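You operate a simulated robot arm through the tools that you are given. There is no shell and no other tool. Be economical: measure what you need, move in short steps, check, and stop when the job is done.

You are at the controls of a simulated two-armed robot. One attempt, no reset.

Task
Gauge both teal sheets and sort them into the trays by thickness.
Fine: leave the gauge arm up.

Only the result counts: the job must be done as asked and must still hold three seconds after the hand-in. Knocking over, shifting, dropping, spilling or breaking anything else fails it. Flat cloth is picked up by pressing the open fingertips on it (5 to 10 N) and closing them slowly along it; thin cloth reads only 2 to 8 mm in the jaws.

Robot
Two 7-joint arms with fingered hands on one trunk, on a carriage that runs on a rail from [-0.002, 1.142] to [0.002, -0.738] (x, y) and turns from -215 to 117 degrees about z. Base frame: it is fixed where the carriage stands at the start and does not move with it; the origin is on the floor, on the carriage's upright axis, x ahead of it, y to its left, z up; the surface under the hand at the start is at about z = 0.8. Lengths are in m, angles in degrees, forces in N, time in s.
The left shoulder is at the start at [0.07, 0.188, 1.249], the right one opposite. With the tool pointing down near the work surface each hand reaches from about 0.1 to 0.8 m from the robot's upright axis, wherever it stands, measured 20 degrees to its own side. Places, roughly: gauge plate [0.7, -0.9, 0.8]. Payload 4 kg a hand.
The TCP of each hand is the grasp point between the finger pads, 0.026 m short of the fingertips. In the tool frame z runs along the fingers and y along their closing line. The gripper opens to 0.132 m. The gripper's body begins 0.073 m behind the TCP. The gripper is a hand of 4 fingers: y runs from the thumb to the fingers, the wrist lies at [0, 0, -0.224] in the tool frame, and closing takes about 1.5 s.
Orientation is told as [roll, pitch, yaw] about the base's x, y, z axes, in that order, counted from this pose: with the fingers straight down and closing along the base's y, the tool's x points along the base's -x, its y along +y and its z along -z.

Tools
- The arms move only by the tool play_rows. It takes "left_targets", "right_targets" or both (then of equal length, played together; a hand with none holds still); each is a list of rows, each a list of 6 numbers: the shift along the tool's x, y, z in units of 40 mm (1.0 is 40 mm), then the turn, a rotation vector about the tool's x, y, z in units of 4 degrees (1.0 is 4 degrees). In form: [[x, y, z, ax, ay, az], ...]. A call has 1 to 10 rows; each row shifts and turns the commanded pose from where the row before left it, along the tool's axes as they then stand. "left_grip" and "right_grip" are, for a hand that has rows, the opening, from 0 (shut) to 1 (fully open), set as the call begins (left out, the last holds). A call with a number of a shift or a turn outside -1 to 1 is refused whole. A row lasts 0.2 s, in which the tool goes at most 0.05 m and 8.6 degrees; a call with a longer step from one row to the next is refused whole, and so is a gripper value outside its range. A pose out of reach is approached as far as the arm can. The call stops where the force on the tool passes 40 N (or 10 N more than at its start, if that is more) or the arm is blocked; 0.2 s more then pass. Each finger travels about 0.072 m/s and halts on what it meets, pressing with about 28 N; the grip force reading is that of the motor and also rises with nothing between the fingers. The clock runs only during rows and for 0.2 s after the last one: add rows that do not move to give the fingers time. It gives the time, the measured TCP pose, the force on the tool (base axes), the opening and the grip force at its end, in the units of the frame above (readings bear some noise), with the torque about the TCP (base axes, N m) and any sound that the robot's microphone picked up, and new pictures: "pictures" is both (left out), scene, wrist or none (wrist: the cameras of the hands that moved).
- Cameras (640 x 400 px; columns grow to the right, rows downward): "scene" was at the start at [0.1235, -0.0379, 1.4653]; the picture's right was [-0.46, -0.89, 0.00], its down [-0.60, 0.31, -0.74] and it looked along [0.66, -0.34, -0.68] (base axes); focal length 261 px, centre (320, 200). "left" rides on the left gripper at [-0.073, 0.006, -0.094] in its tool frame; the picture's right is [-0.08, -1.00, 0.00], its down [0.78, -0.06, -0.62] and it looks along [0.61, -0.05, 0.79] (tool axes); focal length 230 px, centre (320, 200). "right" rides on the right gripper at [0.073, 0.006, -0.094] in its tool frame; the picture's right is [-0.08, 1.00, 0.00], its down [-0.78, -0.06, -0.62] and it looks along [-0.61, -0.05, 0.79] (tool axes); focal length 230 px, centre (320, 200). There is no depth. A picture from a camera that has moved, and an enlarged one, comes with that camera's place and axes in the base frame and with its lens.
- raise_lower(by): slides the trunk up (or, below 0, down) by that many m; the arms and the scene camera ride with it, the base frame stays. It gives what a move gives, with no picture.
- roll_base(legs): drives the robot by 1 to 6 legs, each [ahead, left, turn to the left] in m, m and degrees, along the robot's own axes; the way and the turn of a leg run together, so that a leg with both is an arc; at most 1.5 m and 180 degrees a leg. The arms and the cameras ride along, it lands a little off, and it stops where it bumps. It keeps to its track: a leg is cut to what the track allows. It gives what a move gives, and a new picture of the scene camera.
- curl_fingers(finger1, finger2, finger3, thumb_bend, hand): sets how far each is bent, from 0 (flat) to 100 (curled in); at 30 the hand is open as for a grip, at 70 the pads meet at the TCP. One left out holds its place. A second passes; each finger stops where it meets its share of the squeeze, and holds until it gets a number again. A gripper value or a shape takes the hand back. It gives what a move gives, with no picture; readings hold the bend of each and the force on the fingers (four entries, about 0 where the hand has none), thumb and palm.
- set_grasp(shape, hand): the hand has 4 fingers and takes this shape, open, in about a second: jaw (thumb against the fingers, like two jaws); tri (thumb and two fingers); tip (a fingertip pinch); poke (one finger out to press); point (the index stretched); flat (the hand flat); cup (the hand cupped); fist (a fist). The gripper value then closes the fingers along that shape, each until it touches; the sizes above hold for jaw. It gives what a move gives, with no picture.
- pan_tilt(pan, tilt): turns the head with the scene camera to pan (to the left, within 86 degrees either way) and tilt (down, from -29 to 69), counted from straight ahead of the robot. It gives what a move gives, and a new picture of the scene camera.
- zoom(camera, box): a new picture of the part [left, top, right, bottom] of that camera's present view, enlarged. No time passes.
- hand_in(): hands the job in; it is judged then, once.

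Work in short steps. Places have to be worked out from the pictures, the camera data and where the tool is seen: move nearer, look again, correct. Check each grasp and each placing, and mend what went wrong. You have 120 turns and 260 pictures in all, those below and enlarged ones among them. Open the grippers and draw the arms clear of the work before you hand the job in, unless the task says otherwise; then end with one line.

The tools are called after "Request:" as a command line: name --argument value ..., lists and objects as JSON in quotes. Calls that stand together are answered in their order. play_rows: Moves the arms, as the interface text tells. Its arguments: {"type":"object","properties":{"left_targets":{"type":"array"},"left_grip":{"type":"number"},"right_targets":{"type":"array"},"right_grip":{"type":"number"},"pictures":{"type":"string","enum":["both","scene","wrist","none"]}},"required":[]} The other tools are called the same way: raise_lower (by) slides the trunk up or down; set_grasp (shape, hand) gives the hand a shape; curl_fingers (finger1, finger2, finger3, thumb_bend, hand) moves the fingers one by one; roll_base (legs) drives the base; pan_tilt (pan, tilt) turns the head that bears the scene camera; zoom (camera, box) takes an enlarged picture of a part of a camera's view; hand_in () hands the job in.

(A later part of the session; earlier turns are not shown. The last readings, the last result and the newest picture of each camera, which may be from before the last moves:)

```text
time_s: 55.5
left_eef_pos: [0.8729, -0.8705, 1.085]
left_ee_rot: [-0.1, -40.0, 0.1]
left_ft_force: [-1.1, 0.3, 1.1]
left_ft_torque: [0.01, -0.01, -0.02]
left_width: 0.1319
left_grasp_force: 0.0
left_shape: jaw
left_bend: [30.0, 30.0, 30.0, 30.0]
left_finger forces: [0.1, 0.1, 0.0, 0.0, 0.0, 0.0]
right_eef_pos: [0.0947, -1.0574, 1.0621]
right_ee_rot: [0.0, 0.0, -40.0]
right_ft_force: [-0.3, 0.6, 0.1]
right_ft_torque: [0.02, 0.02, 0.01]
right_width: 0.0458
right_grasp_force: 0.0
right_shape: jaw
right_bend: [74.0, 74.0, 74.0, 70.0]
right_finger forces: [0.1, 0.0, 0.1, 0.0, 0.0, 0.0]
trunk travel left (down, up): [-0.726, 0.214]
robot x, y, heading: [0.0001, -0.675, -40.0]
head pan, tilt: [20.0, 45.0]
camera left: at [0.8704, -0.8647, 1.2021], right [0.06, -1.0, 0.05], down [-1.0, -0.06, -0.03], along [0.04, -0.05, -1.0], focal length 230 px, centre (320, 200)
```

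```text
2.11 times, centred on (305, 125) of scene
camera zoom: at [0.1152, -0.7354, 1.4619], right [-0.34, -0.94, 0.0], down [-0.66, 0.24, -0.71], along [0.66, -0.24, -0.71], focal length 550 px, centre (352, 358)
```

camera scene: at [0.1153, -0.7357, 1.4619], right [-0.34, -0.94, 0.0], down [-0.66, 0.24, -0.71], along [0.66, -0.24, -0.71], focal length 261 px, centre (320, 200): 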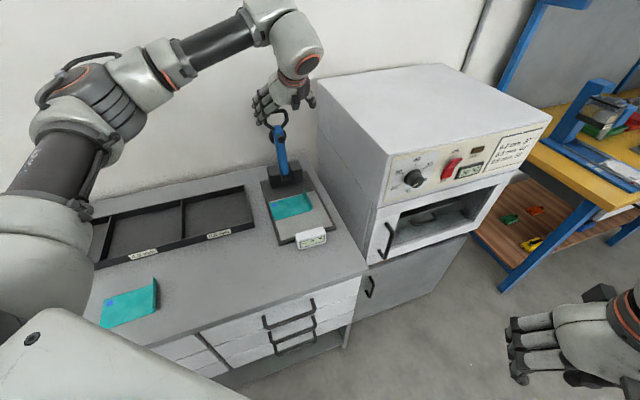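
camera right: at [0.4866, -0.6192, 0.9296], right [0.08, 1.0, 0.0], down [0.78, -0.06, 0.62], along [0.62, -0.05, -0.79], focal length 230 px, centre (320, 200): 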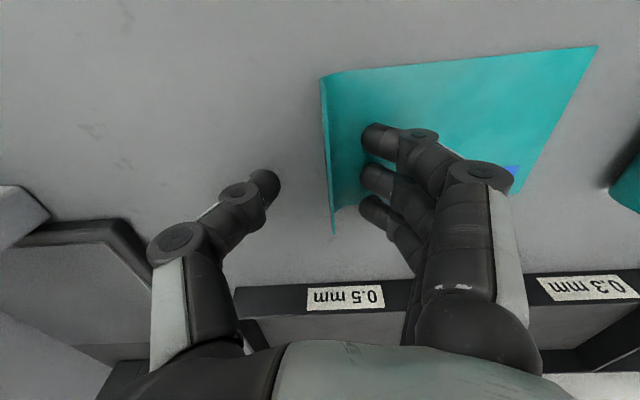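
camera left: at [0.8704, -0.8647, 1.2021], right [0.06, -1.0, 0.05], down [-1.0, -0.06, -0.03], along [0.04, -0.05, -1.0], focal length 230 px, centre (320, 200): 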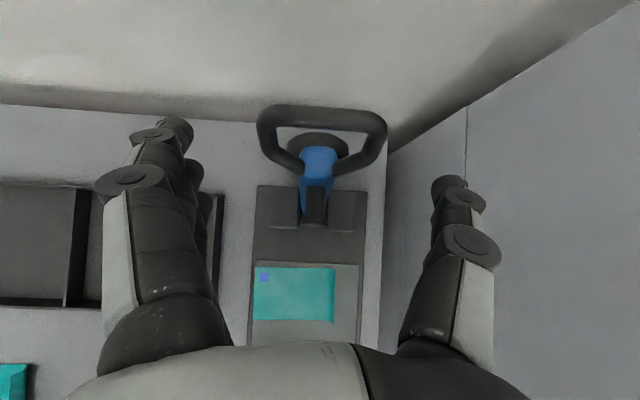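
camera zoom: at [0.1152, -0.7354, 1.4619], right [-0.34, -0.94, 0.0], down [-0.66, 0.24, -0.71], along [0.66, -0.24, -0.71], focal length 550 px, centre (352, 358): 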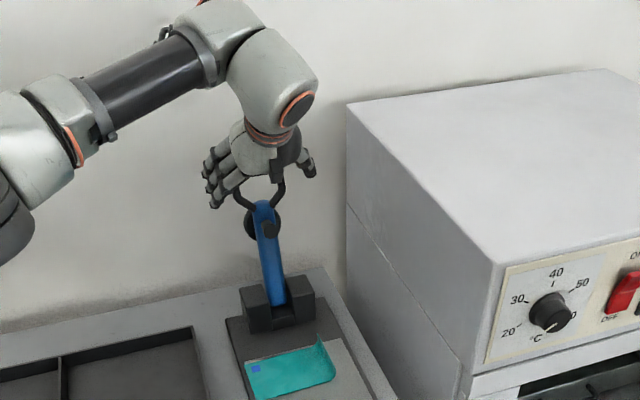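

Centred on the loop. Advancing the last 44 mm and then closing on its sides.

Request:
play_rows --left_targets '[[0, 0, 0.55, 0, 0, 0], [0, 0, 0.55, 0, 0, 0], [0, 0, 0, 0, 0, 0]]' --pictures "none"

Request:
play_rows --left_targets '[[0, 0, 0, 0, 0, 0], [0, 0, 0, 0, 0, 0], [0, 0, 0, 0, 0, 0], [0, 0, 0, 0, 0, 0], [0, 0, 0, 0, 0, 0], [0, 0, 0, 0, 0, 0]]' --left_grip 0.2 --pictures "both"

```text
time_s: 56.3
left_eef_pos: [0.9022, -0.8718, 1.0502]
left_ee_rot: [0.0, -40.0, 0.2]
left_ft_force: [0.2, 0.3, -0.3]
left_ft_torque: [0.0, 0.0, 0.02]
left_width: 0.1321
left_grasp_force: 0.0
left_shape: jaw
left_bend: [30.0, 30.0, 30.0, 30.0]
left_finger forces: [0.0, 0.1, 0.1, 0.0, 0.0, 0.0]
right_eef_pos: [0.0938, -1.0577, 1.0613]
right_ee_rot: [-0.1, -0.1, -39.9]
right_ft_force: [-0.5, -0.4, -0.1]
right_ft_torque: [-0.03, -0.01, 0.02]
right_width: 0.0457
right_grasp_force: 0.1
right_shape: jaw
right_bend: [74.0, 74.0, 74.0, 70.0]
right_finger forces: [0.0, 0.0, 0.0, 0.1, 0.0, 0.1]
trunk travel left (down, up): [-0.726, 0.214]
robot x, y, heading: [0.0038, -0.676, -40.2]
head pan, tilt: [20.0, 45.0]
```

```text
time_s: 57.7
left_eef_pos: [0.9023, -0.8719, 1.0504]
left_ee_rot: [0.0, -39.8, 0.1]
left_ft_force: [-0.3, -2.4, -2.2]
left_ft_torque: [-0.15, 0.1, -0.02]
left_width: 0.0684
left_grasp_force: 27.7
left_shape: jaw
left_bend: [73.0, 72.0, 74.0, 70.0]
left_finger forces: [8.2, 8.1, 7.9, 0.1, 26.9, 0.0]
right_eef_pos: [0.0952, -1.0585, 1.0612]
right_ee_rot: [0.0, 0.0, -39.8]
right_ft_force: [0.5, -1.1, 0.2]
right_ft_torque: [-0.02, 0.0, -0.01]
right_width: 0.0456
right_grasp_force: 0.0
right_shape: jaw
right_bend: [74.0, 74.0, 74.0, 70.0]
right_finger forces: [0.1, 0.1, 0.1, 0.1, 0.0, 0.0]
trunk travel left (down, up): [-0.726, 0.214]
robot x, y, heading: [0.0011, -0.6761, -40.2]
head pan, tilt: [20.0, 45.0]
camera scene: at [0.116, -0.736, 1.4618], right [-0.34, -0.94, 0.0], down [-0.66, 0.24, -0.71], along [0.66, -0.24, -0.71], focal length 261 px, centre (320, 200)
camera left: at [0.8992, -0.8651, 1.1683], right [0.06, -1.0, 0.05], down [-1.0, -0.06, -0.03], along [0.03, -0.05, -1.0], focal length 230 px, centre (320, 200)
```

scene: 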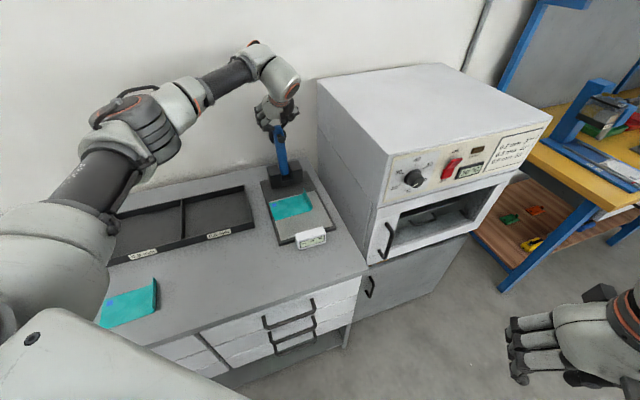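
left: 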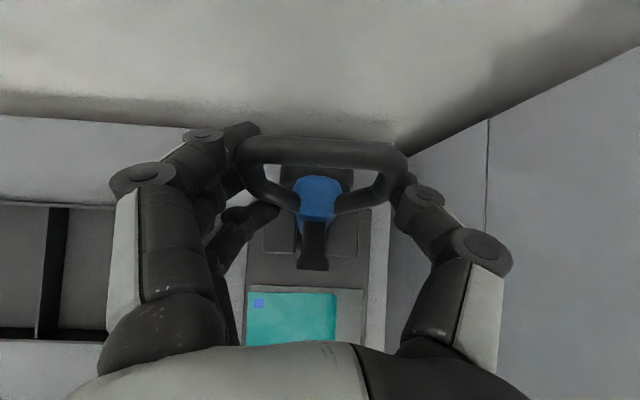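

The loop is held at 68 mm. Now I pull it forward along its arc, about 20° at first, and check the forces.

Request:
play_rows --left_targets '[[0.3, 0, -0.32, 0, 0, 0], [0.3, 0, -0.32, 0, 0, 0], [0.35, 0, -0.26, 0, 0, 0], [0.35, 0, -0.26, 0, 0, 0], [0, 0, 0, 0, 0, 0]]' --pictures "wrist"

```text
time_s: 58.9
left_eef_pos: [0.831, -0.8724, 1.0528]
left_ee_rot: [0.0, -40.0, 0.1]
left_ft_force: [-0.7, -7.2, 5.5]
left_ft_torque: [-0.1, -0.16, -0.1]
left_width: 0.0638
left_grasp_force: 28.6
left_shape: jaw
left_bend: [75.0, 72.0, 74.0, 71.0]
left_finger forces: [3.5, 10.3, 6.2, 0.1, 25.6, 0.1]
right_eef_pos: [0.0942, -1.0596, 1.0606]
right_ee_rot: [0.2, -0.1, -40.0]
right_ft_force: [-0.1, -0.5, 0.0]
right_ft_torque: [0.03, -0.02, -0.02]
right_width: 0.0457
right_grasp_force: 0.2
right_shape: jaw
right_bend: [74.0, 74.0, 74.0, 70.0]
right_finger forces: [0.0, 0.1, 0.0, 0.0, 0.0, 0.0]
trunk travel left (down, up): [-0.726, 0.214]
robot x, y, heading: [0.0022, -0.6714, -39.7]
head pan, tilt: [20.0, 45.0]
camera left: at [0.8275, -0.8662, 1.1707], right [0.06, -1.0, 0.05], down [-1.0, -0.06, -0.03], along [0.04, -0.05, -1.0], focal length 230 px, centre (320, 200)
```

left: 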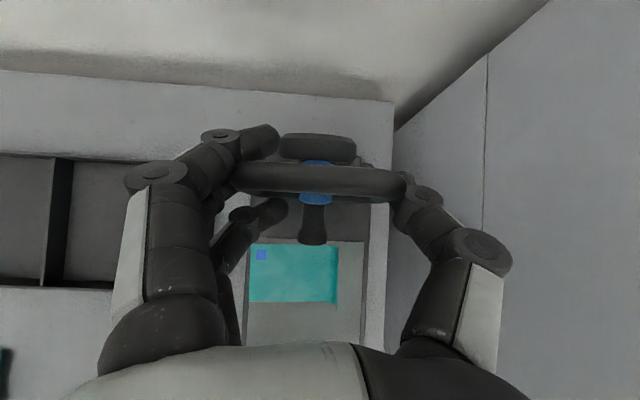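

The arm follows, now just past vertical. Continuing along the arc to roughly 50°.

Request:
play_rows --left_targets '[[0.39, 0, -0.2, 0, 0, 0], [0.39, 0, -0.2, 0, 0, 0], [0.41, 0, -0.13, 0, 0, 0], [0.41, 0, -0.13, 0, 0, 0], [0.43, 0, -0.05, 0, 0, 0], [0.43, 0, -0.05, 0, 0, 0], [0, 0, 0, 0, 0, 0]]' --pictures "wrist"

Request:
zoom --camera "scene" --box '[230, 80, 380, 260]'

```text
time_s: 60.5
left_eef_pos: [0.7377, -0.8733, 1.0096]
left_ee_rot: [0.2, -39.9, 0.0]
left_ft_force: [6.1, -18.0, -7.2]
left_ft_torque: [-0.04, -0.14, -0.08]
left_width: 0.0597
left_grasp_force: 27.4
left_shape: jaw
left_bend: [76.0, 72.0, 77.0, 71.0]
left_finger forces: [0.1, 8.4, 0.0, 0.1, 24.9, 0.0]
right_eef_pos: [0.0968, -1.0604, 1.0601]
right_ee_rot: [0.0, 0.2, -40.0]
right_ft_force: [0.1, 0.8, -0.2]
right_ft_torque: [0.01, -0.02, 0.02]
right_width: 0.046
right_grasp_force: 0.1
right_shape: jaw
right_bend: [74.0, 74.0, 74.0, 70.0]
right_finger forces: [0.1, 0.0, 0.1, 0.0, 0.0, 0.1]
trunk travel left (down, up): [-0.726, 0.214]
robot x, y, heading: [0.003, -0.6779, -40.0]
head pan, tilt: [20.0, 45.0]
camera left: at [0.7354, -0.8672, 1.1285], right [0.06, -1.0, 0.05], down [-1.0, -0.06, -0.03], along [0.03, -0.05, -1.0], focal length 230 px, centre (320, 200)
```

left: 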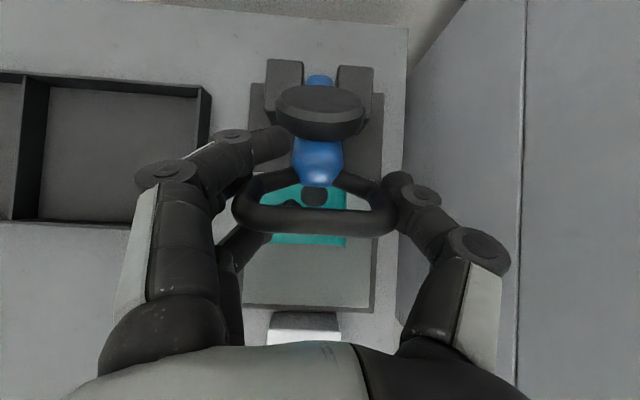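

```text
2.22 times, centred on (305, 170) of scene
camera zoom: at [0.1179, -0.7396, 1.4614], right [-0.34, -0.94, 0.0], down [-0.67, 0.24, -0.71], along [0.66, -0.24, -0.71], focal length 581 px, centre (353, 267)
```

zoom: 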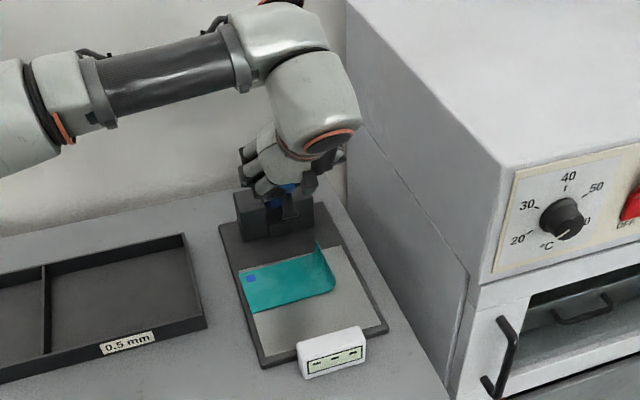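

Going well. Lowering on to about 15° above horizontal, which keeps the thumb above the sheet's lip.

Request:
play_rows --left_targets '[[0.44, 0, 0.02, 0, 0, 0], [0.44, 0, 0.02, 0, 0, 0], [0.43, 0, 0.1, 0, 0, 0], [0.43, 0, 0.1, 0, 0, 0], [0.4, 0, 0.17, 0, 0, 0], [0.4, 0, 0.17, 0, 0, 0], [0.26, 0, 0.16, 0, 0, 0], [0.26, 0, 0.16, 0, 0, 0], [0, 0, 0, 0, 0, 0]]' --pictures "wrist"

Request:
zoom --camera "scene" --box '[230, 80, 380, 260]'

```text
time_s: 62.5
left_eef_pos: [0.67, -0.8714, 0.9035]
left_ee_rot: [0.1, -39.7, 0.0]
left_ft_force: [29.5, -15.8, -5.1]
left_ft_torque: [-0.62, -0.62, 0.48]
left_width: 0.0624
left_grasp_force: 28.2
left_shape: jaw
left_bend: [76.0, 71.0, 76.0, 70.0]
left_finger forces: [0.1, 9.4, 7.8, 0.0, 27.9, 0.1]
right_eef_pos: [0.0991, -1.0602, 1.0594]
right_ee_rot: [-0.1, 0.2, -39.9]
right_ft_force: [-0.5, -0.1, -0.5]
right_ft_torque: [-0.04, 0.02, 0.0]
right_width: 0.0456
right_grasp_force: 0.1
right_shape: jaw
right_bend: [74.0, 74.0, 74.0, 70.0]
right_finger forces: [0.1, 0.0, 0.0, 0.1, 0.0, 0.0]
trunk travel left (down, up): [-0.726, 0.214]
robot x, y, heading: [0.0019, -0.6751, -40.1]
head pan, tilt: [20.0, 45.0]
camera left: at [0.6674, -0.8662, 1.0209], right [0.06, -1.0, 0.05], down [-1.0, -0.06, -0.03], along [0.03, -0.05, -1.0], focal length 230 px, centre (320, 200)
```

left: 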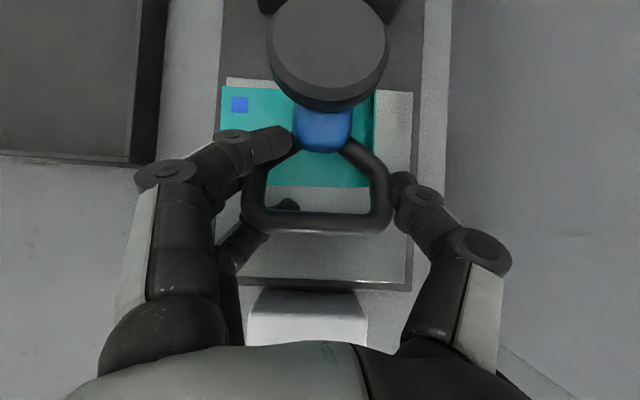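

```text
2.22 times, centred on (305, 170) of scene
camera zoom: at [0.1214, -0.7382, 1.4612], right [-0.34, -0.94, 0.0], down [-0.67, 0.24, -0.7], along [0.66, -0.24, -0.71], focal length 581 px, centre (353, 267)
```

zoom: 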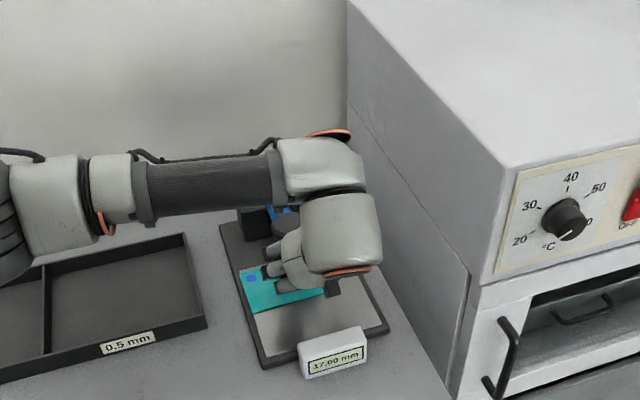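

The display is live and reads 17.00 mm, so the foot has about 17 mm to go. I'll ease the rest down, relaxing a little in +x.

Request:
play_rows --left_targets '[[0.04, 0, 0.2, 0, 0, 0], [0.09, 0, 0.14, 0, 0, 0], [0.09, 0, 0.14, 0, 0, 0], [0, 0, 0, 0, 0, 0]]' --pictures "wrist"

Request:
zoom --camera "scene" --box '[270, 190, 350, 260]'

```text
time_s: 63.5
left_eef_pos: [0.6696, -0.8729, 0.8858]
left_ee_rot: [0.1, -39.9, -0.2]
left_ft_force: [-7.8, -12.4, 1.5]
left_ft_torque: [-1.17, -0.53, 0.83]
left_width: 0.0625
left_grasp_force: 27.9
left_shape: jaw
left_bend: [76.0, 71.0, 76.0, 70.0]
left_finger forces: [1.7, 9.6, 25.9, 0.0, 27.0, 0.0]
right_eef_pos: [0.0935, -1.0596, 1.0606]
right_ee_rot: [0.0, 0.0, -39.9]
right_ft_force: [-0.2, 0.9, 0.2]
right_ft_torque: [0.01, 0.02, 0.02]
right_width: 0.0456
right_grasp_force: 0.1
right_shape: jaw
right_bend: [74.0, 74.0, 74.0, 70.0]
right_finger forces: [0.0, 0.0, 0.0, 0.0, 0.0, 0.1]
trunk travel left (down, up): [-0.726, 0.214]
robot x, y, heading: [0.0008, -0.6768, -39.8]
head pan, tilt: [20.0, 45.0]
camera left: at [0.6668, -0.8664, 1.004], right [0.06, -1.0, 0.05], down [-1.0, -0.06, -0.03], along [0.03, -0.05, -1.0], focal length 230 px, centre (320, 200)
```

left: 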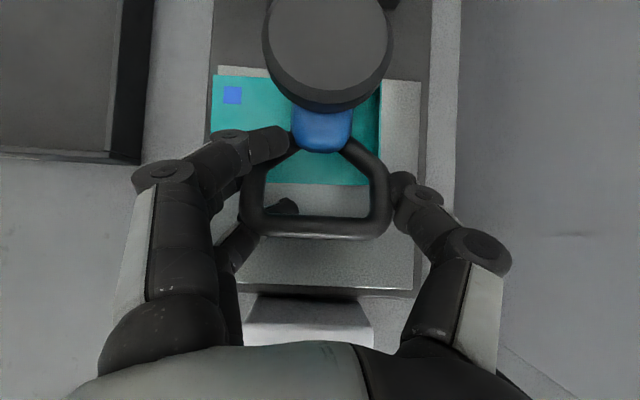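

```text
5.71 times, centred on (310, 225) of scene
camera zoom: at [0.114, -0.7374, 1.4619], right [-0.34, -0.94, 0.0], down [-0.66, 0.24, -0.71], along [0.67, -0.24, -0.71], focal length 1493 px, centre (377, 57)
```

zoom: 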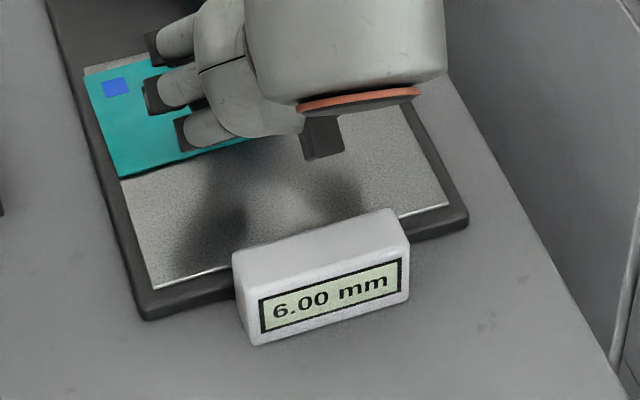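

Now 6.00 mm. A further 9 mm down should seat the foot.

Request:
play_rows --left_targets '[[0.07, 0, 0.08, 0, 0, 0], [0.06, 0, 0.08, 0, 0, 0], [0, 0, 0, 0, 0, 0]]' --pictures "none"

Request:
zoom --camera "scene" --box '[270, 190, 350, 260]'

```text
time_s: 64.3
left_eef_pos: [0.6699, -0.8724, 0.881]
left_ee_rot: [-0.1, -40.3, 0.0]
left_ft_force: [-10.9, -15.7, 11.8]
left_ft_torque: [-0.96, -0.37, 0.56]
left_width: 0.0624
left_grasp_force: 27.8
left_shape: jaw
left_bend: [76.0, 72.0, 76.0, 70.0]
left_finger forces: [1.2, 9.0, 16.9, 0.0, 27.3, 0.0]
right_eef_pos: [0.0922, -1.059, 1.0601]
right_ee_rot: [0.2, -0.1, -40.0]
right_ft_force: [-0.2, 0.5, -0.4]
right_ft_torque: [-0.03, -0.02, -0.01]
right_width: 0.0458
right_grasp_force: 0.0
right_shape: jaw
right_bend: [74.0, 74.0, 74.0, 70.0]
right_finger forces: [0.0, 0.1, 0.1, 0.1, 0.0, 0.0]
trunk travel left (down, up): [-0.726, 0.214]
robot x, y, heading: [-0.0031, -0.6756, -39.9]
head pan, tilt: [20.0, 45.0]
```

```text
5.71 times, centred on (310, 225) of scene
camera zoom: at [0.1119, -0.7374, 1.4622], right [-0.34, -0.94, 0.0], down [-0.66, 0.24, -0.71], along [0.67, -0.24, -0.71], focal length 1493 px, centre (377, 57)
```

zoom: 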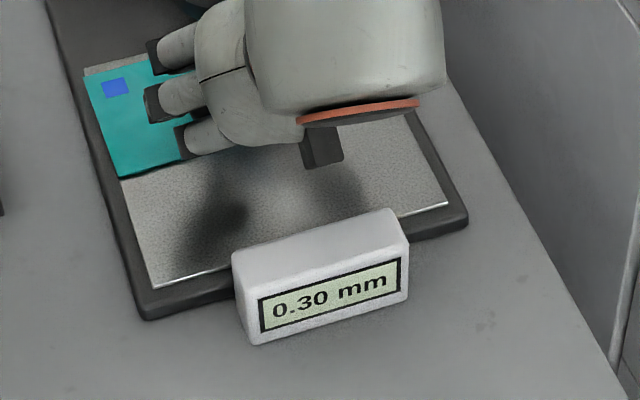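

Reads 0.30 mm. Pressing slightly more to confirm it's settled.

Request:
play_rows --left_targets '[[0.03, 0, 0.04, 0, 0, 0], [0, 0, 0, 0, 0, 0]]' --pictures "none"

Request:
zoom --camera "scene" --box '[270, 190, 350, 260]'

```text
time_s: 64.9
left_eef_pos: [0.6705, -0.8723, 0.8781]
left_ee_rot: [0.0, -40.3, 0.1]
left_ft_force: [-8.1, -16.5, 19.9]
left_ft_torque: [-0.54, -0.29, 0.06]
left_width: 0.0621
left_grasp_force: 27.9
left_shape: jaw
left_bend: [76.0, 72.0, 77.0, 70.0]
left_finger forces: [4.8, 8.0, 6.0, 0.0, 25.4, 0.0]
right_eef_pos: [0.0911, -1.0588, 1.0609]
right_ee_rot: [0.2, -0.1, -40.0]
right_ft_force: [0.2, 0.5, -0.8]
right_ft_torque: [0.02, 0.01, 0.0]
right_width: 0.0457
right_grasp_force: 0.0
right_shape: jaw
right_bend: [74.0, 74.0, 74.0, 70.0]
right_finger forces: [0.0, 0.0, 0.0, 0.0, 0.1, 0.0]
trunk travel left (down, up): [-0.726, 0.214]
robot x, y, heading: [0.0009, -0.6766, -40.1]
head pan, tilt: [20.0, 45.0]
```

```text
5.71 times, centred on (310, 225) of scene
camera zoom: at [0.1112, -0.7374, 1.4623], right [-0.34, -0.94, 0.0], down [-0.66, 0.24, -0.71], along [0.67, -0.24, -0.71], focal length 1493 px, centre (377, 57)
```

zoom: 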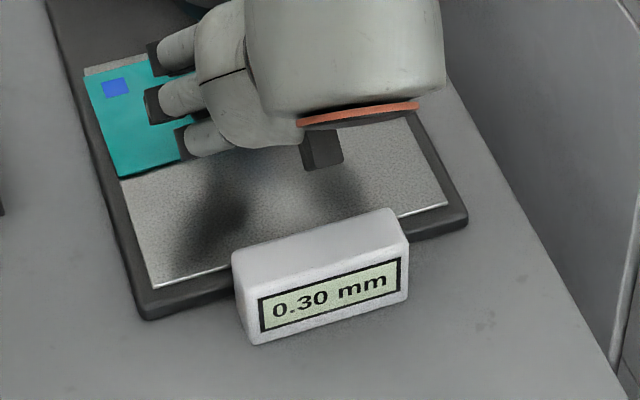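

Confirmed: sheet A is 0.30 mm. Now raising the arm by retracing the path.

Request:
play_rows --left_targets '[[-0.03, 0, -0.04, 0, 0, 0], [-0.13, 0, -0.16, 0, 0, 0], [-0.18, 0, -0.28, 0, 0, 0], [-0.04, 0, -0.2, 0, 0, 0], [-0.26, 0, -0.16, 0, 0, 0], [-0.26, 0, -0.16, 0, 0, 0], [-0.4, 0, -0.17, 0, 0, 0], [-0.4, 0, -0.17, 0, 0, 0], [-0.43, 0, -0.1, 0, 0, 0], [-0.43, 0, -0.1, 0, 0, 0]]' --pictures "wrist"

```text
time_s: 67.1
left_eef_pos: [0.7104, -0.8732, 0.9887]
left_ee_rot: [0.1, -40.0, -0.1]
left_ft_force: [-5.2, -16.9, 0.9]
left_ft_torque: [-0.29, 0.22, -0.05]
left_width: 0.0618
left_grasp_force: 27.8
left_shape: jaw
left_bend: [76.0, 71.0, 76.0, 70.0]
left_finger forces: [0.0, 10.7, 0.0, 0.0, 26.6, 0.0]
right_eef_pos: [0.0935, -1.0604, 1.0599]
right_ee_rot: [0.1, 0.0, -40.0]
right_ft_force: [0.0, 0.1, -0.6]
right_ft_torque: [0.03, 0.03, -0.03]
right_width: 0.0458
right_grasp_force: 0.1
right_shape: jaw
right_bend: [74.0, 74.0, 74.0, 70.0]
right_finger forces: [0.1, 0.1, 0.0, 0.0, 0.0, 0.1]
trunk travel left (down, up): [-0.726, 0.214]
robot x, y, heading: [-0.0034, -0.6739, -40.1]
head pan, tilt: [20.0, 45.0]
camera left: at [0.7074, -0.8667, 1.1067], right [0.06, -1.0, 0.05], down [-1.0, -0.06, -0.03], along [0.03, -0.05, -1.0], focal length 230 px, centre (320, 200)
```

left: 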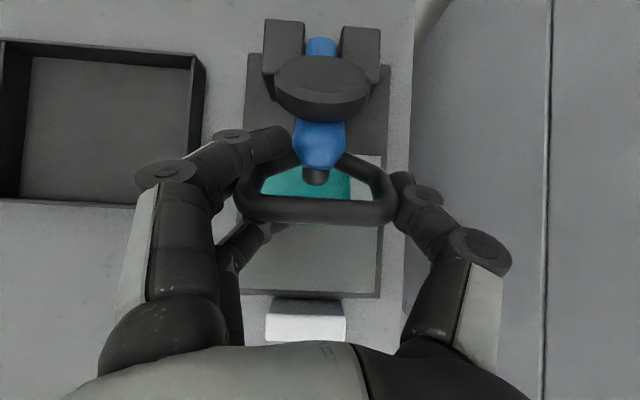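

The arm rises with the hand and the sheet stays on the plate. Continuing back to upright.

Request:
play_rows --left_targets '[[-0.44, 0, -0.02, 0, 0, 0], [-0.44, 0, -0.02, 0, 0, 0], [-0.43, 0, 0.05, 0, 0, 0], [-0.43, 0, 0.05, 0, 0, 0], [-0.41, 0, 0.13, 0, 0, 0], [-0.41, 0, 0.13, 0, 0, 0], [-0.39, 0, 0.2, 0, 0, 0], [-0.39, 0, 0.2, 0, 0, 0], [0, 0, 0, 0, 0, 0]]' --pictures "none"

Request:
play_rows --left_targets '[[-0.35, 0, 0.26, 0, 0, 0], [-0.35, 0, 0.26, 0, 0, 0], [-0.3, 0, 0.32, 0, 0, 0], [-0.3, 0, 0.32, 0, 0, 0], [0, 0, 0, 0, 0, 0]]' --pictures "wrist"

```text
time_s: 69.1
left_eef_pos: [0.8296, -0.872, 1.0545]
left_ee_rot: [0.1, -40.1, -0.1]
left_ft_force: [-6.7, -15.1, 9.4]
left_ft_torque: [0.11, 0.96, -1.25]
left_width: 0.0615
left_grasp_force: 28.2
left_shape: jaw
left_bend: [75.0, 72.0, 80.0, 71.0]
left_finger forces: [17.4, 7.4, 16.8, 0.0, 26.1, 0.0]
right_eef_pos: [0.0932, -1.0597, 1.0603]
right_ee_rot: [0.1, -0.1, -39.9]
right_ft_force: [-0.2, 0.3, -0.4]
right_ft_torque: [-0.01, -0.04, -0.05]
right_width: 0.0458
right_grasp_force: 0.2
right_shape: jaw
right_bend: [74.0, 74.0, 74.0, 70.0]
right_finger forces: [0.0, 0.0, 0.1, 0.0, 0.0, 0.1]
trunk travel left (down, up): [-0.726, 0.214]
robot x, y, heading: [-0.0012, -0.677, -39.9]
head pan, tilt: [20.0, 45.0]
```

```text
time_s: 70.3
left_eef_pos: [0.8984, -0.8702, 1.0529]
left_ee_rot: [0.0, -40.2, 0.1]
left_ft_force: [-6.8, -4.5, 17.2]
left_ft_torque: [0.32, 1.87, -1.72]
left_width: 0.0639
left_grasp_force: 27.9
left_shape: jaw
left_bend: [73.0, 72.0, 87.0, 71.0]
left_finger forces: [28.9, 6.8, 45.2, 0.0, 30.2, 0.1]
right_eef_pos: [0.0919, -1.059, 1.06]
right_ee_rot: [0.2, -0.2, -40.0]
right_ft_force: [0.8, -0.4, -0.4]
right_ft_torque: [0.0, -0.01, 0.02]
right_width: 0.0454
right_grasp_force: 0.1
right_shape: jaw
right_bend: [74.0, 74.0, 74.0, 70.0]
right_finger forces: [0.0, 0.0, 0.0, 0.0, 0.0, 0.1]
trunk travel left (down, up): [-0.726, 0.214]
robot x, y, heading: [-0.0018, -0.6767, -40.2]
head pan, tilt: [20.0, 45.0]
camera left: at [0.8955, -0.8647, 1.1713], right [0.06, -1.0, 0.05], down [-1.0, -0.06, -0.04], along [0.04, -0.05, -1.0], focal length 230 px, centre (320, 200)
```

left: 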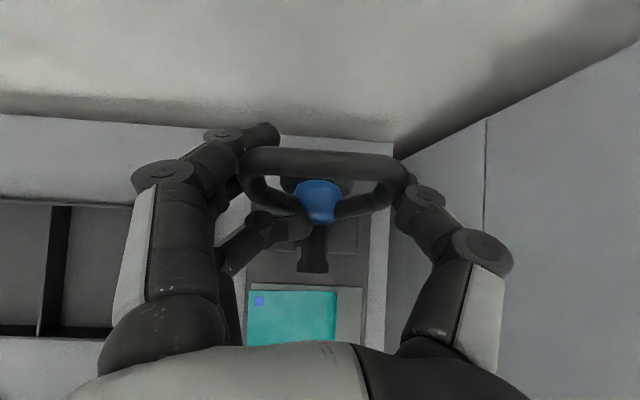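

The arm is almost back to its rest. I'll nudge it a few millimetres further back and open the hand.

Request:
play_rows --left_targets '[[-0.12, 0, 0.1, 0, 0, 0], [0, 0, 0, 0, 0, 0]]' --pictures "none"

Request:
play_rows --left_targets '[[0, 0, 0, 0, 0, 0], [0, 0, 0, 0, 0, 0], [0, 0, 0, 0, 0, 0], [0, 0, 0, 0, 0, 0], [0, 0, 0, 0, 0, 0], [0, 0, 0, 0, 0, 0]]' --left_grip 1 --pictures "wrist"

```text
time_s: 70.9
left_eef_pos: [0.9045, -0.8702, 1.0525]
left_ee_rot: [0.0, -40.2, 0.1]
left_ft_force: [-7.0, -4.5, 13.2]
left_ft_torque: [0.38, 1.94, -1.62]
left_width: 0.0641
left_grasp_force: 27.8
left_shape: jaw
left_bend: [72.0, 72.0, 87.0, 71.0]
left_finger forces: [27.8, 6.9, 46.0, 0.0, 29.5, 0.0]
right_eef_pos: [0.0918, -1.0581, 1.0598]
right_ee_rot: [0.1, 0.0, -39.9]
right_ft_force: [-0.3, 0.6, 0.0]
right_ft_torque: [-0.01, 0.0, 0.0]
right_width: 0.0457
right_grasp_force: 0.0
right_shape: jaw
right_bend: [74.0, 74.0, 74.0, 70.0]
right_finger forces: [0.0, 0.0, 0.0, 0.1, 0.0, 0.0]
trunk travel left (down, up): [-0.726, 0.214]
robot x, y, heading: [-0.005, -0.6759, -40.1]
head pan, tilt: [20.0, 45.0]
```

```text
time_s: 71.6
left_eef_pos: [0.8943, -0.8848, 1.0656]
left_ee_rot: [-1.2, -40.7, 0.1]
left_ft_force: [-29.9, -13.3, 31.1]
left_ft_torque: [0.09, 1.21, 0.61]
left_width: 0.1136
left_grasp_force: 0.0
left_shape: jaw
left_bend: [30.0, 30.0, 72.0, 30.0]
left_finger forces: [0.1, 0.0, 44.0, 0.0, 0.1, 0.0]
right_eef_pos: [0.0854, -1.0583, 1.0619]
right_ee_rot: [0.3, -0.4, -40.1]
right_ft_force: [0.0, -0.6, -0.8]
right_ft_torque: [-0.03, -0.01, 0.01]
right_width: 0.0456
right_grasp_force: 0.0
right_shape: jaw
right_bend: [74.0, 74.0, 74.0, 70.0]
right_finger forces: [0.1, 0.0, 0.0, 0.0, 0.0, 0.1]
trunk travel left (down, up): [-0.726, 0.214]
robot x, y, heading: [0.0012, -0.6774, -40.2]
head pan, tilt: [20.0, 45.0]
stopped in row 3 (left hand): the force on the tool passed its limit at 46 N (the readings are from after the stop); the commanded pose is now the measured one
camera left: at [0.8911, -0.8756, 1.184], right [0.04, -1.0, 0.07], down [-1.0, -0.05, -0.04], along [0.05, -0.06, -1.0], focal length 230 px, centre (320, 200)
```

left: 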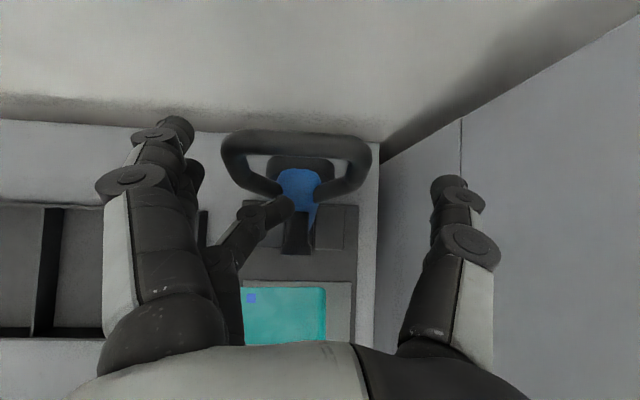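

The third finger has got hooked inside the loop. I'll curl it back in to relieve it, keeping the others open, then back out along the fingers.

Request:
curl_fingers --hand "left" --finger1 30 --finger2 30 --finger3 82 --thumb_bend 30

Request:
zoom --camera "left" --box '[160, 80, 440, 280]'

Request:
zoom --camera "scene" --box '[230, 50, 350, 200]'

```text
time_s: 72.6
left_eef_pos: [0.9056, -0.8732, 1.0536]
left_ee_rot: [-0.6, -40.0, 0.2]
left_ft_force: [0.7, 0.3, -0.1]
left_ft_torque: [-0.01, 0.02, -0.01]
left_width: 0.1361
left_grasp_force: 0.0
left_shape: fingers
left_bend: [30.0, 30.0, 82.0, 30.0]
left_finger forces: [0.0, 0.0, 0.1, 0.1, 0.1, 0.0]
right_eef_pos: [0.0938, -1.0577, 1.0606]
right_ee_rot: [-0.1, 0.0, -40.0]
right_ft_force: [0.0, 0.7, 0.6]
right_ft_torque: [0.04, -0.03, 0.01]
right_width: 0.0457
right_grasp_force: 0.0
right_shape: jaw
right_bend: [74.0, 74.0, 74.0, 70.0]
right_finger forces: [0.0, 0.0, 0.1, 0.1, 0.0, 0.0]
trunk travel left (down, up): [-0.726, 0.214]
robot x, y, heading: [0.0017, -0.6766, -40.2]
head pan, tilt: [20.0, 45.0]
```

```text
2.00 times, centred on (300, 180) of left
camera zoom: at [0.9031, -0.8674, 1.1717], right [0.06, -1.0, 0.06], down [-1.0, -0.06, -0.03], along [0.04, -0.05, -1.0], focal length 460 px, centre (360, 240)
```

zoom: 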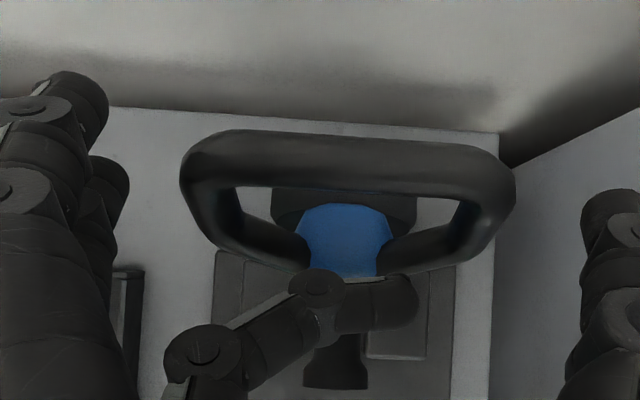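

```text
2.67 times, centred on (290, 125) of scene
camera zoom: at [0.1148, -0.7355, 1.4619], right [-0.34, -0.94, 0.0], down [-0.66, 0.24, -0.71], along [0.66, -0.24, -0.71], focal length 697 px, centre (400, 400)
```

zoom: 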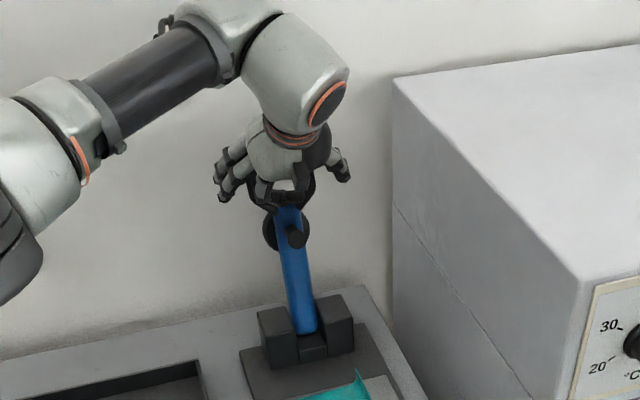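

No contact force now, and the lever stands upright on its own. Backing out along the finger direction.

Request:
play_rows --left_targets '[[0, 0, -0.4, 0, 0, 0], [0, 0, -0.5, 0, 0, 0], [0, 0, -0.7, 0, 0, 0], [0, 0, -0.8, 0, 0, 0], [0, 0, -0.8, 0, 0, 0], [0, 0, -0.8, 0, 0, 0], [0, 0, 0, 0, 0, 0]]' --pictures "wrist"

```text
time_s: 74.2
left_eef_pos: [0.8048, -0.8727, 1.1747]
left_ee_rot: [-0.5, -40.0, 0.2]
left_ft_force: [0.3, 0.7, 0.0]
left_ft_torque: [0.01, 0.04, 0.0]
left_width: 0.1361
left_grasp_force: 0.1
left_shape: fingers
left_bend: [30.0, 30.0, 82.0, 30.0]
left_finger forces: [0.1, 0.1, 0.1, 0.1, 0.0, 0.0]
right_eef_pos: [0.0955, -1.0589, 1.0605]
right_ee_rot: [-0.1, 0.0, -40.0]
right_ft_force: [0.5, 0.3, 0.6]
right_ft_torque: [-0.02, 0.01, 0.0]
right_width: 0.0459
right_grasp_force: 0.1
right_shape: jaw
right_bend: [74.0, 74.0, 74.0, 70.0]
right_finger forces: [0.1, 0.1, 0.0, 0.0, 0.0, 0.1]
trunk travel left (down, up): [-0.726, 0.214]
robot x, y, heading: [0.001, -0.6746, -40.3]
head pan, tilt: [20.0, 45.0]
camera left: at [0.8019, -0.8658, 1.2933], right [0.06, -1.0, 0.06], down [-1.0, -0.06, -0.03], along [0.04, -0.05, -1.0], focal length 230 px, centre (320, 200)
```

left: 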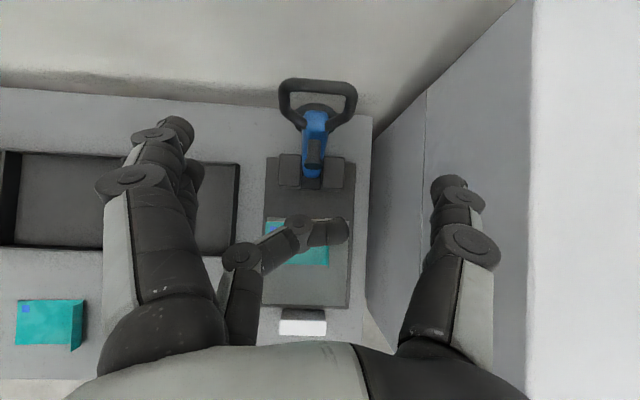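

Free and clear; the lever is up. Moving back, resetting the hand to jaw and levelling it.

Request:
play_rows --left_targets '[[0.95, 0, -0.3, 0, 0, 0], [0.95, 0, -0.3, 0, 0, 0], [0.95, 0, -0.3, 0, 0, 0], [0.95, 0, -0.3, 0, 0, 0], [0.5, 0, -0.2, 0, 0, 0]]' --left_grip 1 --pictures "none"

Request:
set_grasp --hand "left" --shape "jaw"

Request:
play_rows --left_targets '[[0, 0, 0, 0, 1, 0], [0, 0, 0, 0, 1, 0], [0, 0, 0, 0, 1, 0], [0, 0, 0, 0, 1, 0], [0, 0, 0, 0, 1, 0], [0, 0, 0, 0, 1, 0], [0, 0, 0, 0, 1, 0], [0, 0, 0, 0, 1, 0], [0, 0, 0, 0, 1, 0], [0, 0, 0, 0, 1, 0]]' --left_grip 0.35 --pictures "scene"

Request:
zoom --camera "scene" --box '[230, 90, 360, 260]'

```text
time_s: 75.4
left_eef_pos: [0.636, -0.8726, 1.1081]
left_ee_rot: [-0.4, -40.2, 0.1]
left_ft_force: [0.1, -0.7, 0.2]
left_ft_torque: [-0.04, -0.01, 0.01]
left_width: 0.1315
left_grasp_force: 0.0
left_shape: jaw
left_bend: [30.0, 30.0, 30.0, 30.0]
left_finger forces: [0.0, 0.0, 0.1, 0.0, 0.0, 0.1]
right_eef_pos: [0.0945, -1.0578, 1.0617]
right_ee_rot: [0.0, 0.0, -40.1]
right_ft_force: [0.4, 0.5, -0.1]
right_ft_torque: [0.0, 0.01, 0.0]
right_width: 0.0458
right_grasp_force: 0.1
right_shape: jaw
right_bend: [74.0, 74.0, 74.0, 70.0]
right_finger forces: [0.1, 0.0, 0.0, 0.0, 0.0, 0.1]
trunk travel left (down, up): [-0.726, 0.214]
robot x, y, heading: [-0.002, -0.6742, -40.0]
head pan, tilt: [20.0, 45.0]
```

```text
time_s: 76.3
left_eef_pos: [0.6349, -0.8725, 1.1073]
left_ee_rot: [-0.5, -40.1, 0.1]
left_ft_force: [0.1, 0.1, 1.0]
left_ft_torque: [0.0, -0.02, 0.03]
left_width: 0.1321
left_grasp_force: 0.0
left_shape: jaw
left_bend: [30.0, 30.0, 30.0, 30.0]
left_finger forces: [0.1, 0.0, 0.1, 0.0, 0.0, 0.0]
right_eef_pos: [0.094, -1.0587, 1.0609]
right_ee_rot: [0.0, 0.0, -40.0]
right_ft_force: [-1.1, -0.3, -0.4]
right_ft_torque: [0.02, 0.04, -0.01]
right_width: 0.0456
right_grasp_force: 0.1
right_shape: jaw
right_bend: [74.0, 74.0, 74.0, 70.0]
right_finger forces: [0.0, 0.0, 0.0, 0.0, 0.1, 0.0]
trunk travel left (down, up): [-0.726, 0.214]
robot x, y, heading: [0.0, -0.676, -40.0]
head pan, tilt: [20.0, 45.0]
```

```text
time_s: 78.5
left_eef_pos: [0.6352, -0.8741, 1.1077]
left_ee_rot: [-0.4, 0.0, -0.2]
left_ft_force: [0.1, 0.7, 0.5]
left_ft_torque: [0.01, 0.01, -0.02]
left_width: 0.0468
left_grasp_force: 0.1
left_shape: jaw
left_bend: [73.0, 73.0, 73.0, 70.0]
left_finger forces: [0.0, 0.0, 0.0, 0.0, 0.0, 0.0]
right_eef_pos: [0.0936, -1.058, 1.06]
right_ee_rot: [0.0, 0.0, -40.0]
right_ft_force: [0.5, -0.2, -0.1]
right_ft_torque: [0.01, 0.0, 0.01]
right_width: 0.0456
right_grasp_force: 0.1
right_shape: jaw
right_bend: [74.0, 74.0, 74.0, 70.0]
right_finger forces: [0.0, 0.1, 0.0, 0.1, 0.0, 0.0]
trunk travel left (down, up): [-0.726, 0.214]
robot x, y, heading: [0.0024, -0.6742, -39.9]
head pan, tilt: [20.0, 45.0]
camera scene: at [0.116, -0.7358, 1.4618], right [-0.34, -0.94, 0.0], down [-0.66, 0.24, -0.71], along [0.66, -0.24, -0.71], focal length 261 px, centre (320, 200)
```

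scene: 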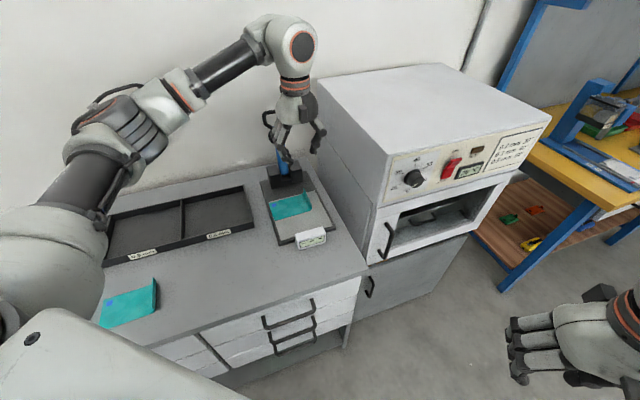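

```text
2.35 times, centred on (295, 175) of scene
camera zoom: at [0.116, -0.7358, 1.4618], right [-0.34, -0.94, 0.0], down [-0.66, 0.24, -0.71], along [0.66, -0.24, -0.71], focal length 615 px, centre (379, 259)
```

zoom: 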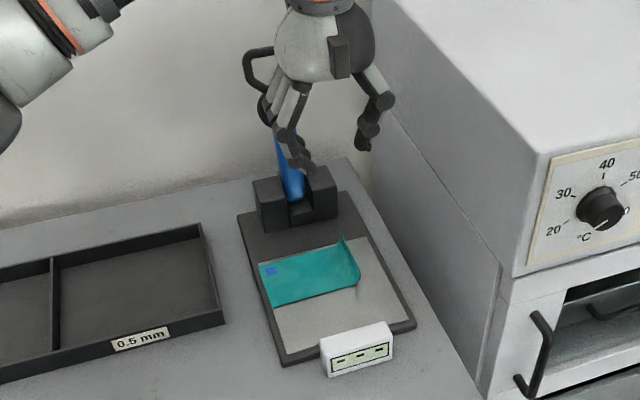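

Sheet A is unmoved and the display blank, arm up. Moving over its lip again and down to z≈0.91 to check alignment.

Request:
play_rows --left_targets '[[-0.6, -0.25, 0.5, 0, 0, 0], [-0.6, -0.25, 0.8, 0, 0, 0], [-0.6, -0.25, 0.8, 0, 0, 0], [-0.6, -0.25, 0.9, 0, 0, 0], [0, 0, 0.9, 0, 0, 0], [0, 0, 0.9, 0, 0, 0], [0, 0, 0, 0, 0, 0]]' --pictures "wrist"

```text
time_s: 80.1
left_eef_pos: [0.732, -0.9147, 0.9162]
left_ee_rot: [-0.5, -0.1, -0.2]
left_ft_force: [0.5, 0.1, 1.1]
left_ft_torque: [0.0, 0.0, 0.02]
left_width: 0.0465
left_grasp_force: 0.0
left_shape: jaw
left_bend: [73.0, 73.0, 73.0, 70.0]
left_finger forces: [0.1, 0.0, 0.0, 0.0, 0.0, 0.0]
right_eef_pos: [0.0941, -1.0588, 1.0608]
right_ee_rot: [0.0, -0.1, -40.0]
right_ft_force: [-0.9, -0.1, 0.3]
right_ft_torque: [0.0, 0.01, -0.03]
right_width: 0.0456
right_grasp_force: 0.1
right_shape: jaw
right_bend: [74.0, 74.0, 74.0, 70.0]
right_finger forces: [0.0, 0.0, 0.1, 0.0, 0.0, 0.0]
trunk travel left (down, up): [-0.726, 0.214]
robot x, y, heading: [0.0009, -0.6758, -40.1]
head pan, tilt: [20.0, 45.0]
camera left: at [0.8054, -0.9088, 1.0088], right [0.07, -1.0, 0.01], down [-0.79, -0.05, 0.62], along [-0.61, -0.05, -0.79], focal length 230 px, centre (320, 200)
```

left: 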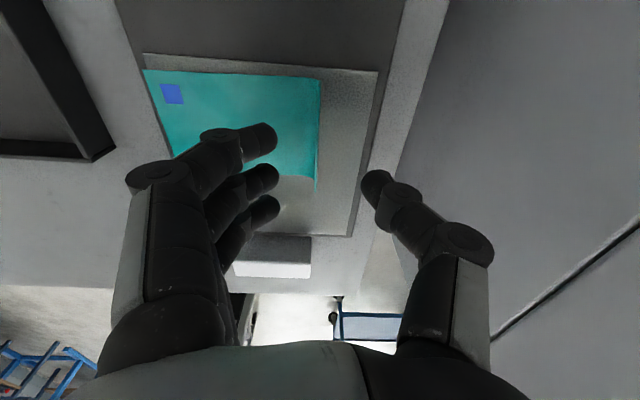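

The lip is again between the fingers. Lowering to z≈0.852 and closing.

Request:
play_rows --left_targets '[[0, 0, 0.7, 0, 0, 0], [0, 0, 0.6, 0, 0, 0], [0, 0, 0.3, 0, 0, 0], [0, 0, 0, 0, 0, 0]]' --pictures "none"

Request:
play_rows --left_targets '[[0, 0, 0, 0, 0, 0], [0, 0, 0, 0, 0, 0], [0, 0, 0, 0, 0, 0], [0, 0, 0, 0, 0, 0], [0, 0, 0, 0, 0, 0], [0, 0, 0, 0, 0, 0]]' --left_grip 0 --pictures "wrist"

```text
time_s: 81.1
left_eef_pos: [0.7323, -0.9157, 0.8524]
left_ee_rot: [-0.4, -0.1, -0.1]
left_ft_force: [-0.4, 0.4, 0.6]
left_ft_torque: [0.02, 0.0, -0.02]
left_width: 0.0467
left_grasp_force: 0.1
left_shape: jaw
left_bend: [73.0, 73.0, 73.0, 70.0]
left_finger forces: [0.1, 0.0, 0.0, 0.0, 0.1, 0.0]
right_eef_pos: [0.0947, -1.0585, 1.0613]
right_ee_rot: [0.0, 0.0, -40.0]
right_ft_force: [-0.6, -0.2, 0.5]
right_ft_torque: [0.0, -0.01, 0.02]
right_width: 0.0456
right_grasp_force: 0.1
right_shape: jaw
right_bend: [74.0, 74.0, 74.0, 70.0]
right_finger forces: [0.1, 0.0, 0.0, 0.1, 0.0, 0.0]
trunk travel left (down, up): [-0.726, 0.214]
robot x, y, heading: [0.0012, -0.6766, -40.0]
head pan, tilt: [20.0, 45.0]
```

```text
time_s: 82.5
left_eef_pos: [0.7316, -0.9152, 0.8516]
left_ee_rot: [-0.3, -0.1, -0.2]
left_ft_force: [0.5, -0.6, 0.6]
left_ft_torque: [0.1, -0.02, -0.02]
left_width: 0.0002
left_grasp_force: 27.6
left_shape: jaw
left_bend: [69.0, 70.0, 70.0, 70.0]
left_finger forces: [8.6, 8.4, 8.6, 0.0, 24.7, 0.0]
right_eef_pos: [0.093, -1.057, 1.0603]
right_ee_rot: [0.1, 0.0, -40.0]
right_ft_force: [-0.2, 0.0, 0.6]
right_ft_torque: [0.01, 0.0, -0.03]
right_width: 0.0457
right_grasp_force: 0.0
right_shape: jaw
right_bend: [74.0, 74.0, 74.0, 70.0]
right_finger forces: [0.0, 0.0, 0.0, 0.1, 0.1, 0.0]
trunk travel left (down, up): [-0.726, 0.214]
robot x, y, heading: [0.0011, -0.6769, -40.0]
head pan, tilt: [20.0, 45.0]
camera left: at [0.806, -0.9097, 0.9452], right [0.07, -1.0, 0.01], down [-0.79, -0.05, 0.62], along [-0.61, -0.05, -0.79], focal length 230 px, centre (320, 200)
```

left: 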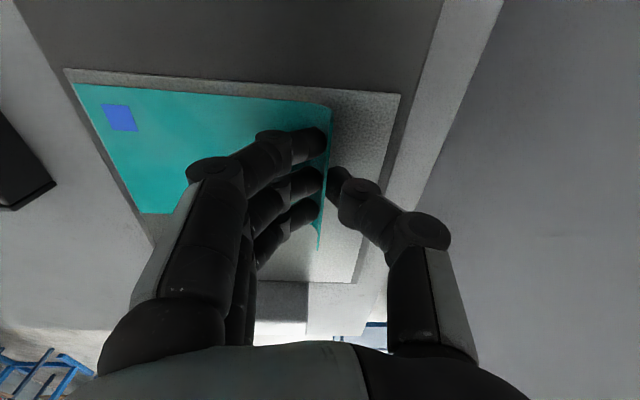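

Gripped. Lifting it straight up, and then I'll carry it in +y to the 0.3 mm compartment, which I place at x 0.72–0.86, y -0.51…-0.30.

Request:
play_rows --left_targets '[[0, 0, -0.5, 0, 0, 0], [0, 0, -0.8, 0, 0, 0], [0, 0, -0.9, 0, 0, 0], [0, 0, -0.9, 0, 0, 0], [0, 0.9, -0.4, 0, 0, 0], [0, 1, 0, 0, 0, 0], [0, 1, 0, 0, 0, 0], [0, 1, 0, 0, 0, 0], [0, 1, 0, 0, 0, 0], [0, 1, 0, 0, 0, 0]]' --pictures "none"

Request:
play_rows --left_targets '[[-0.3, 1, 0, 0, 0, 0], [-0.3, 1, 0, 0, 0, 0], [-0.3, 1, 0, 0, 0, 0], [-0.3, 1, 0, 0, 0, 0], [-0.2, 1, 0, 0, 0, 0], [0, 0, 0, 0, 0, 0]]' --pictures "both"

```text
time_s: 84.7
left_eef_pos: [0.7335, -0.6772, 0.9917]
left_ee_rot: [-0.5, 0.1, -0.3]
left_ft_force: [-0.2, 0.7, -0.6]
left_ft_torque: [-0.03, 0.03, 0.01]
left_width: 0.0
left_grasp_force: 28.1
left_shape: jaw
left_bend: [69.0, 70.0, 70.0, 70.0]
left_finger forces: [8.6, 8.5, 8.6, 0.1, 25.9, 0.0]
right_eef_pos: [0.0942, -1.0578, 1.0599]
right_ee_rot: [-0.1, -0.1, -40.1]
right_ft_force: [-0.5, 0.1, -0.3]
right_ft_torque: [0.02, -0.01, 0.01]
right_width: 0.0459
right_grasp_force: 0.0
right_shape: jaw
right_bend: [74.0, 74.0, 74.0, 70.0]
right_finger forces: [0.0, 0.1, 0.0, 0.0, 0.0, 0.0]
trunk travel left (down, up): [-0.726, 0.214]
robot x, y, heading: [-0.0005, -0.678, -40.0]
head pan, tilt: [20.0, 45.0]
```

```text
time_s: 86.1
left_eef_pos: [0.7895, -0.4788, 0.9897]
left_ee_rot: [-0.3, 0.0, -0.1]
left_ft_force: [0.0, -0.3, -0.1]
left_ft_torque: [-0.01, -0.01, 0.05]
left_width: 0.0002
left_grasp_force: 28.2
left_shape: jaw
left_bend: [69.0, 70.0, 70.0, 70.0]
left_finger forces: [8.6, 8.7, 8.7, 0.1, 25.9, 0.1]
right_eef_pos: [0.0936, -1.059, 1.0602]
right_ee_rot: [0.0, 0.1, -40.0]
right_ft_force: [-0.4, -0.3, 1.1]
right_ft_torque: [0.01, -0.02, -0.03]
right_width: 0.0458
right_grasp_force: 0.1
right_shape: jaw
right_bend: [74.0, 74.0, 74.0, 70.0]
right_finger forces: [0.0, 0.0, 0.0, 0.0, 0.1, 0.0]
trunk travel left (down, up): [-0.726, 0.214]
robot x, y, heading: [0.0034, -0.6783, -39.9]
head pan, tilt: [20.0, 45.0]
camera scene: at [0.1159, -0.7368, 1.4618], right [-0.34, -0.94, 0.0], down [-0.66, 0.24, -0.71], along [0.66, -0.24, -0.71], focal length 261 px, centre (320, 200)
camera left: at [0.8643, -0.4733, 1.0825], right [0.07, -1.0, 0.01], down [-0.79, -0.05, 0.62], along [-0.61, -0.05, -0.79], focal length 230 px, centre (320, 200)
```

scene: 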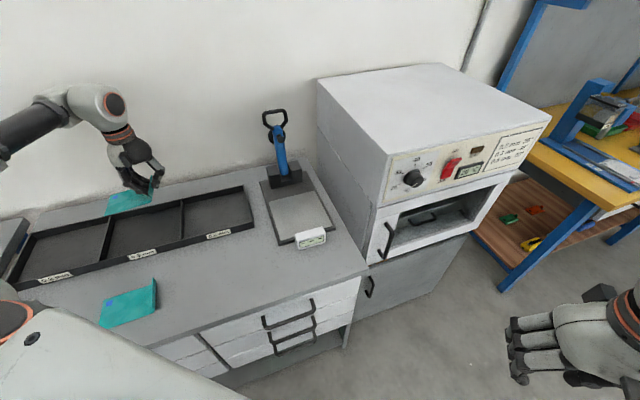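
left: 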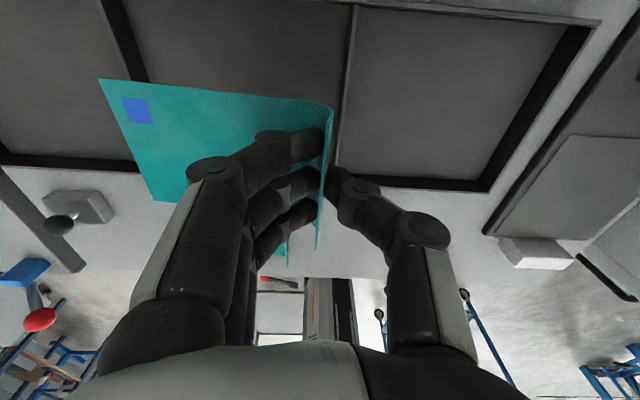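

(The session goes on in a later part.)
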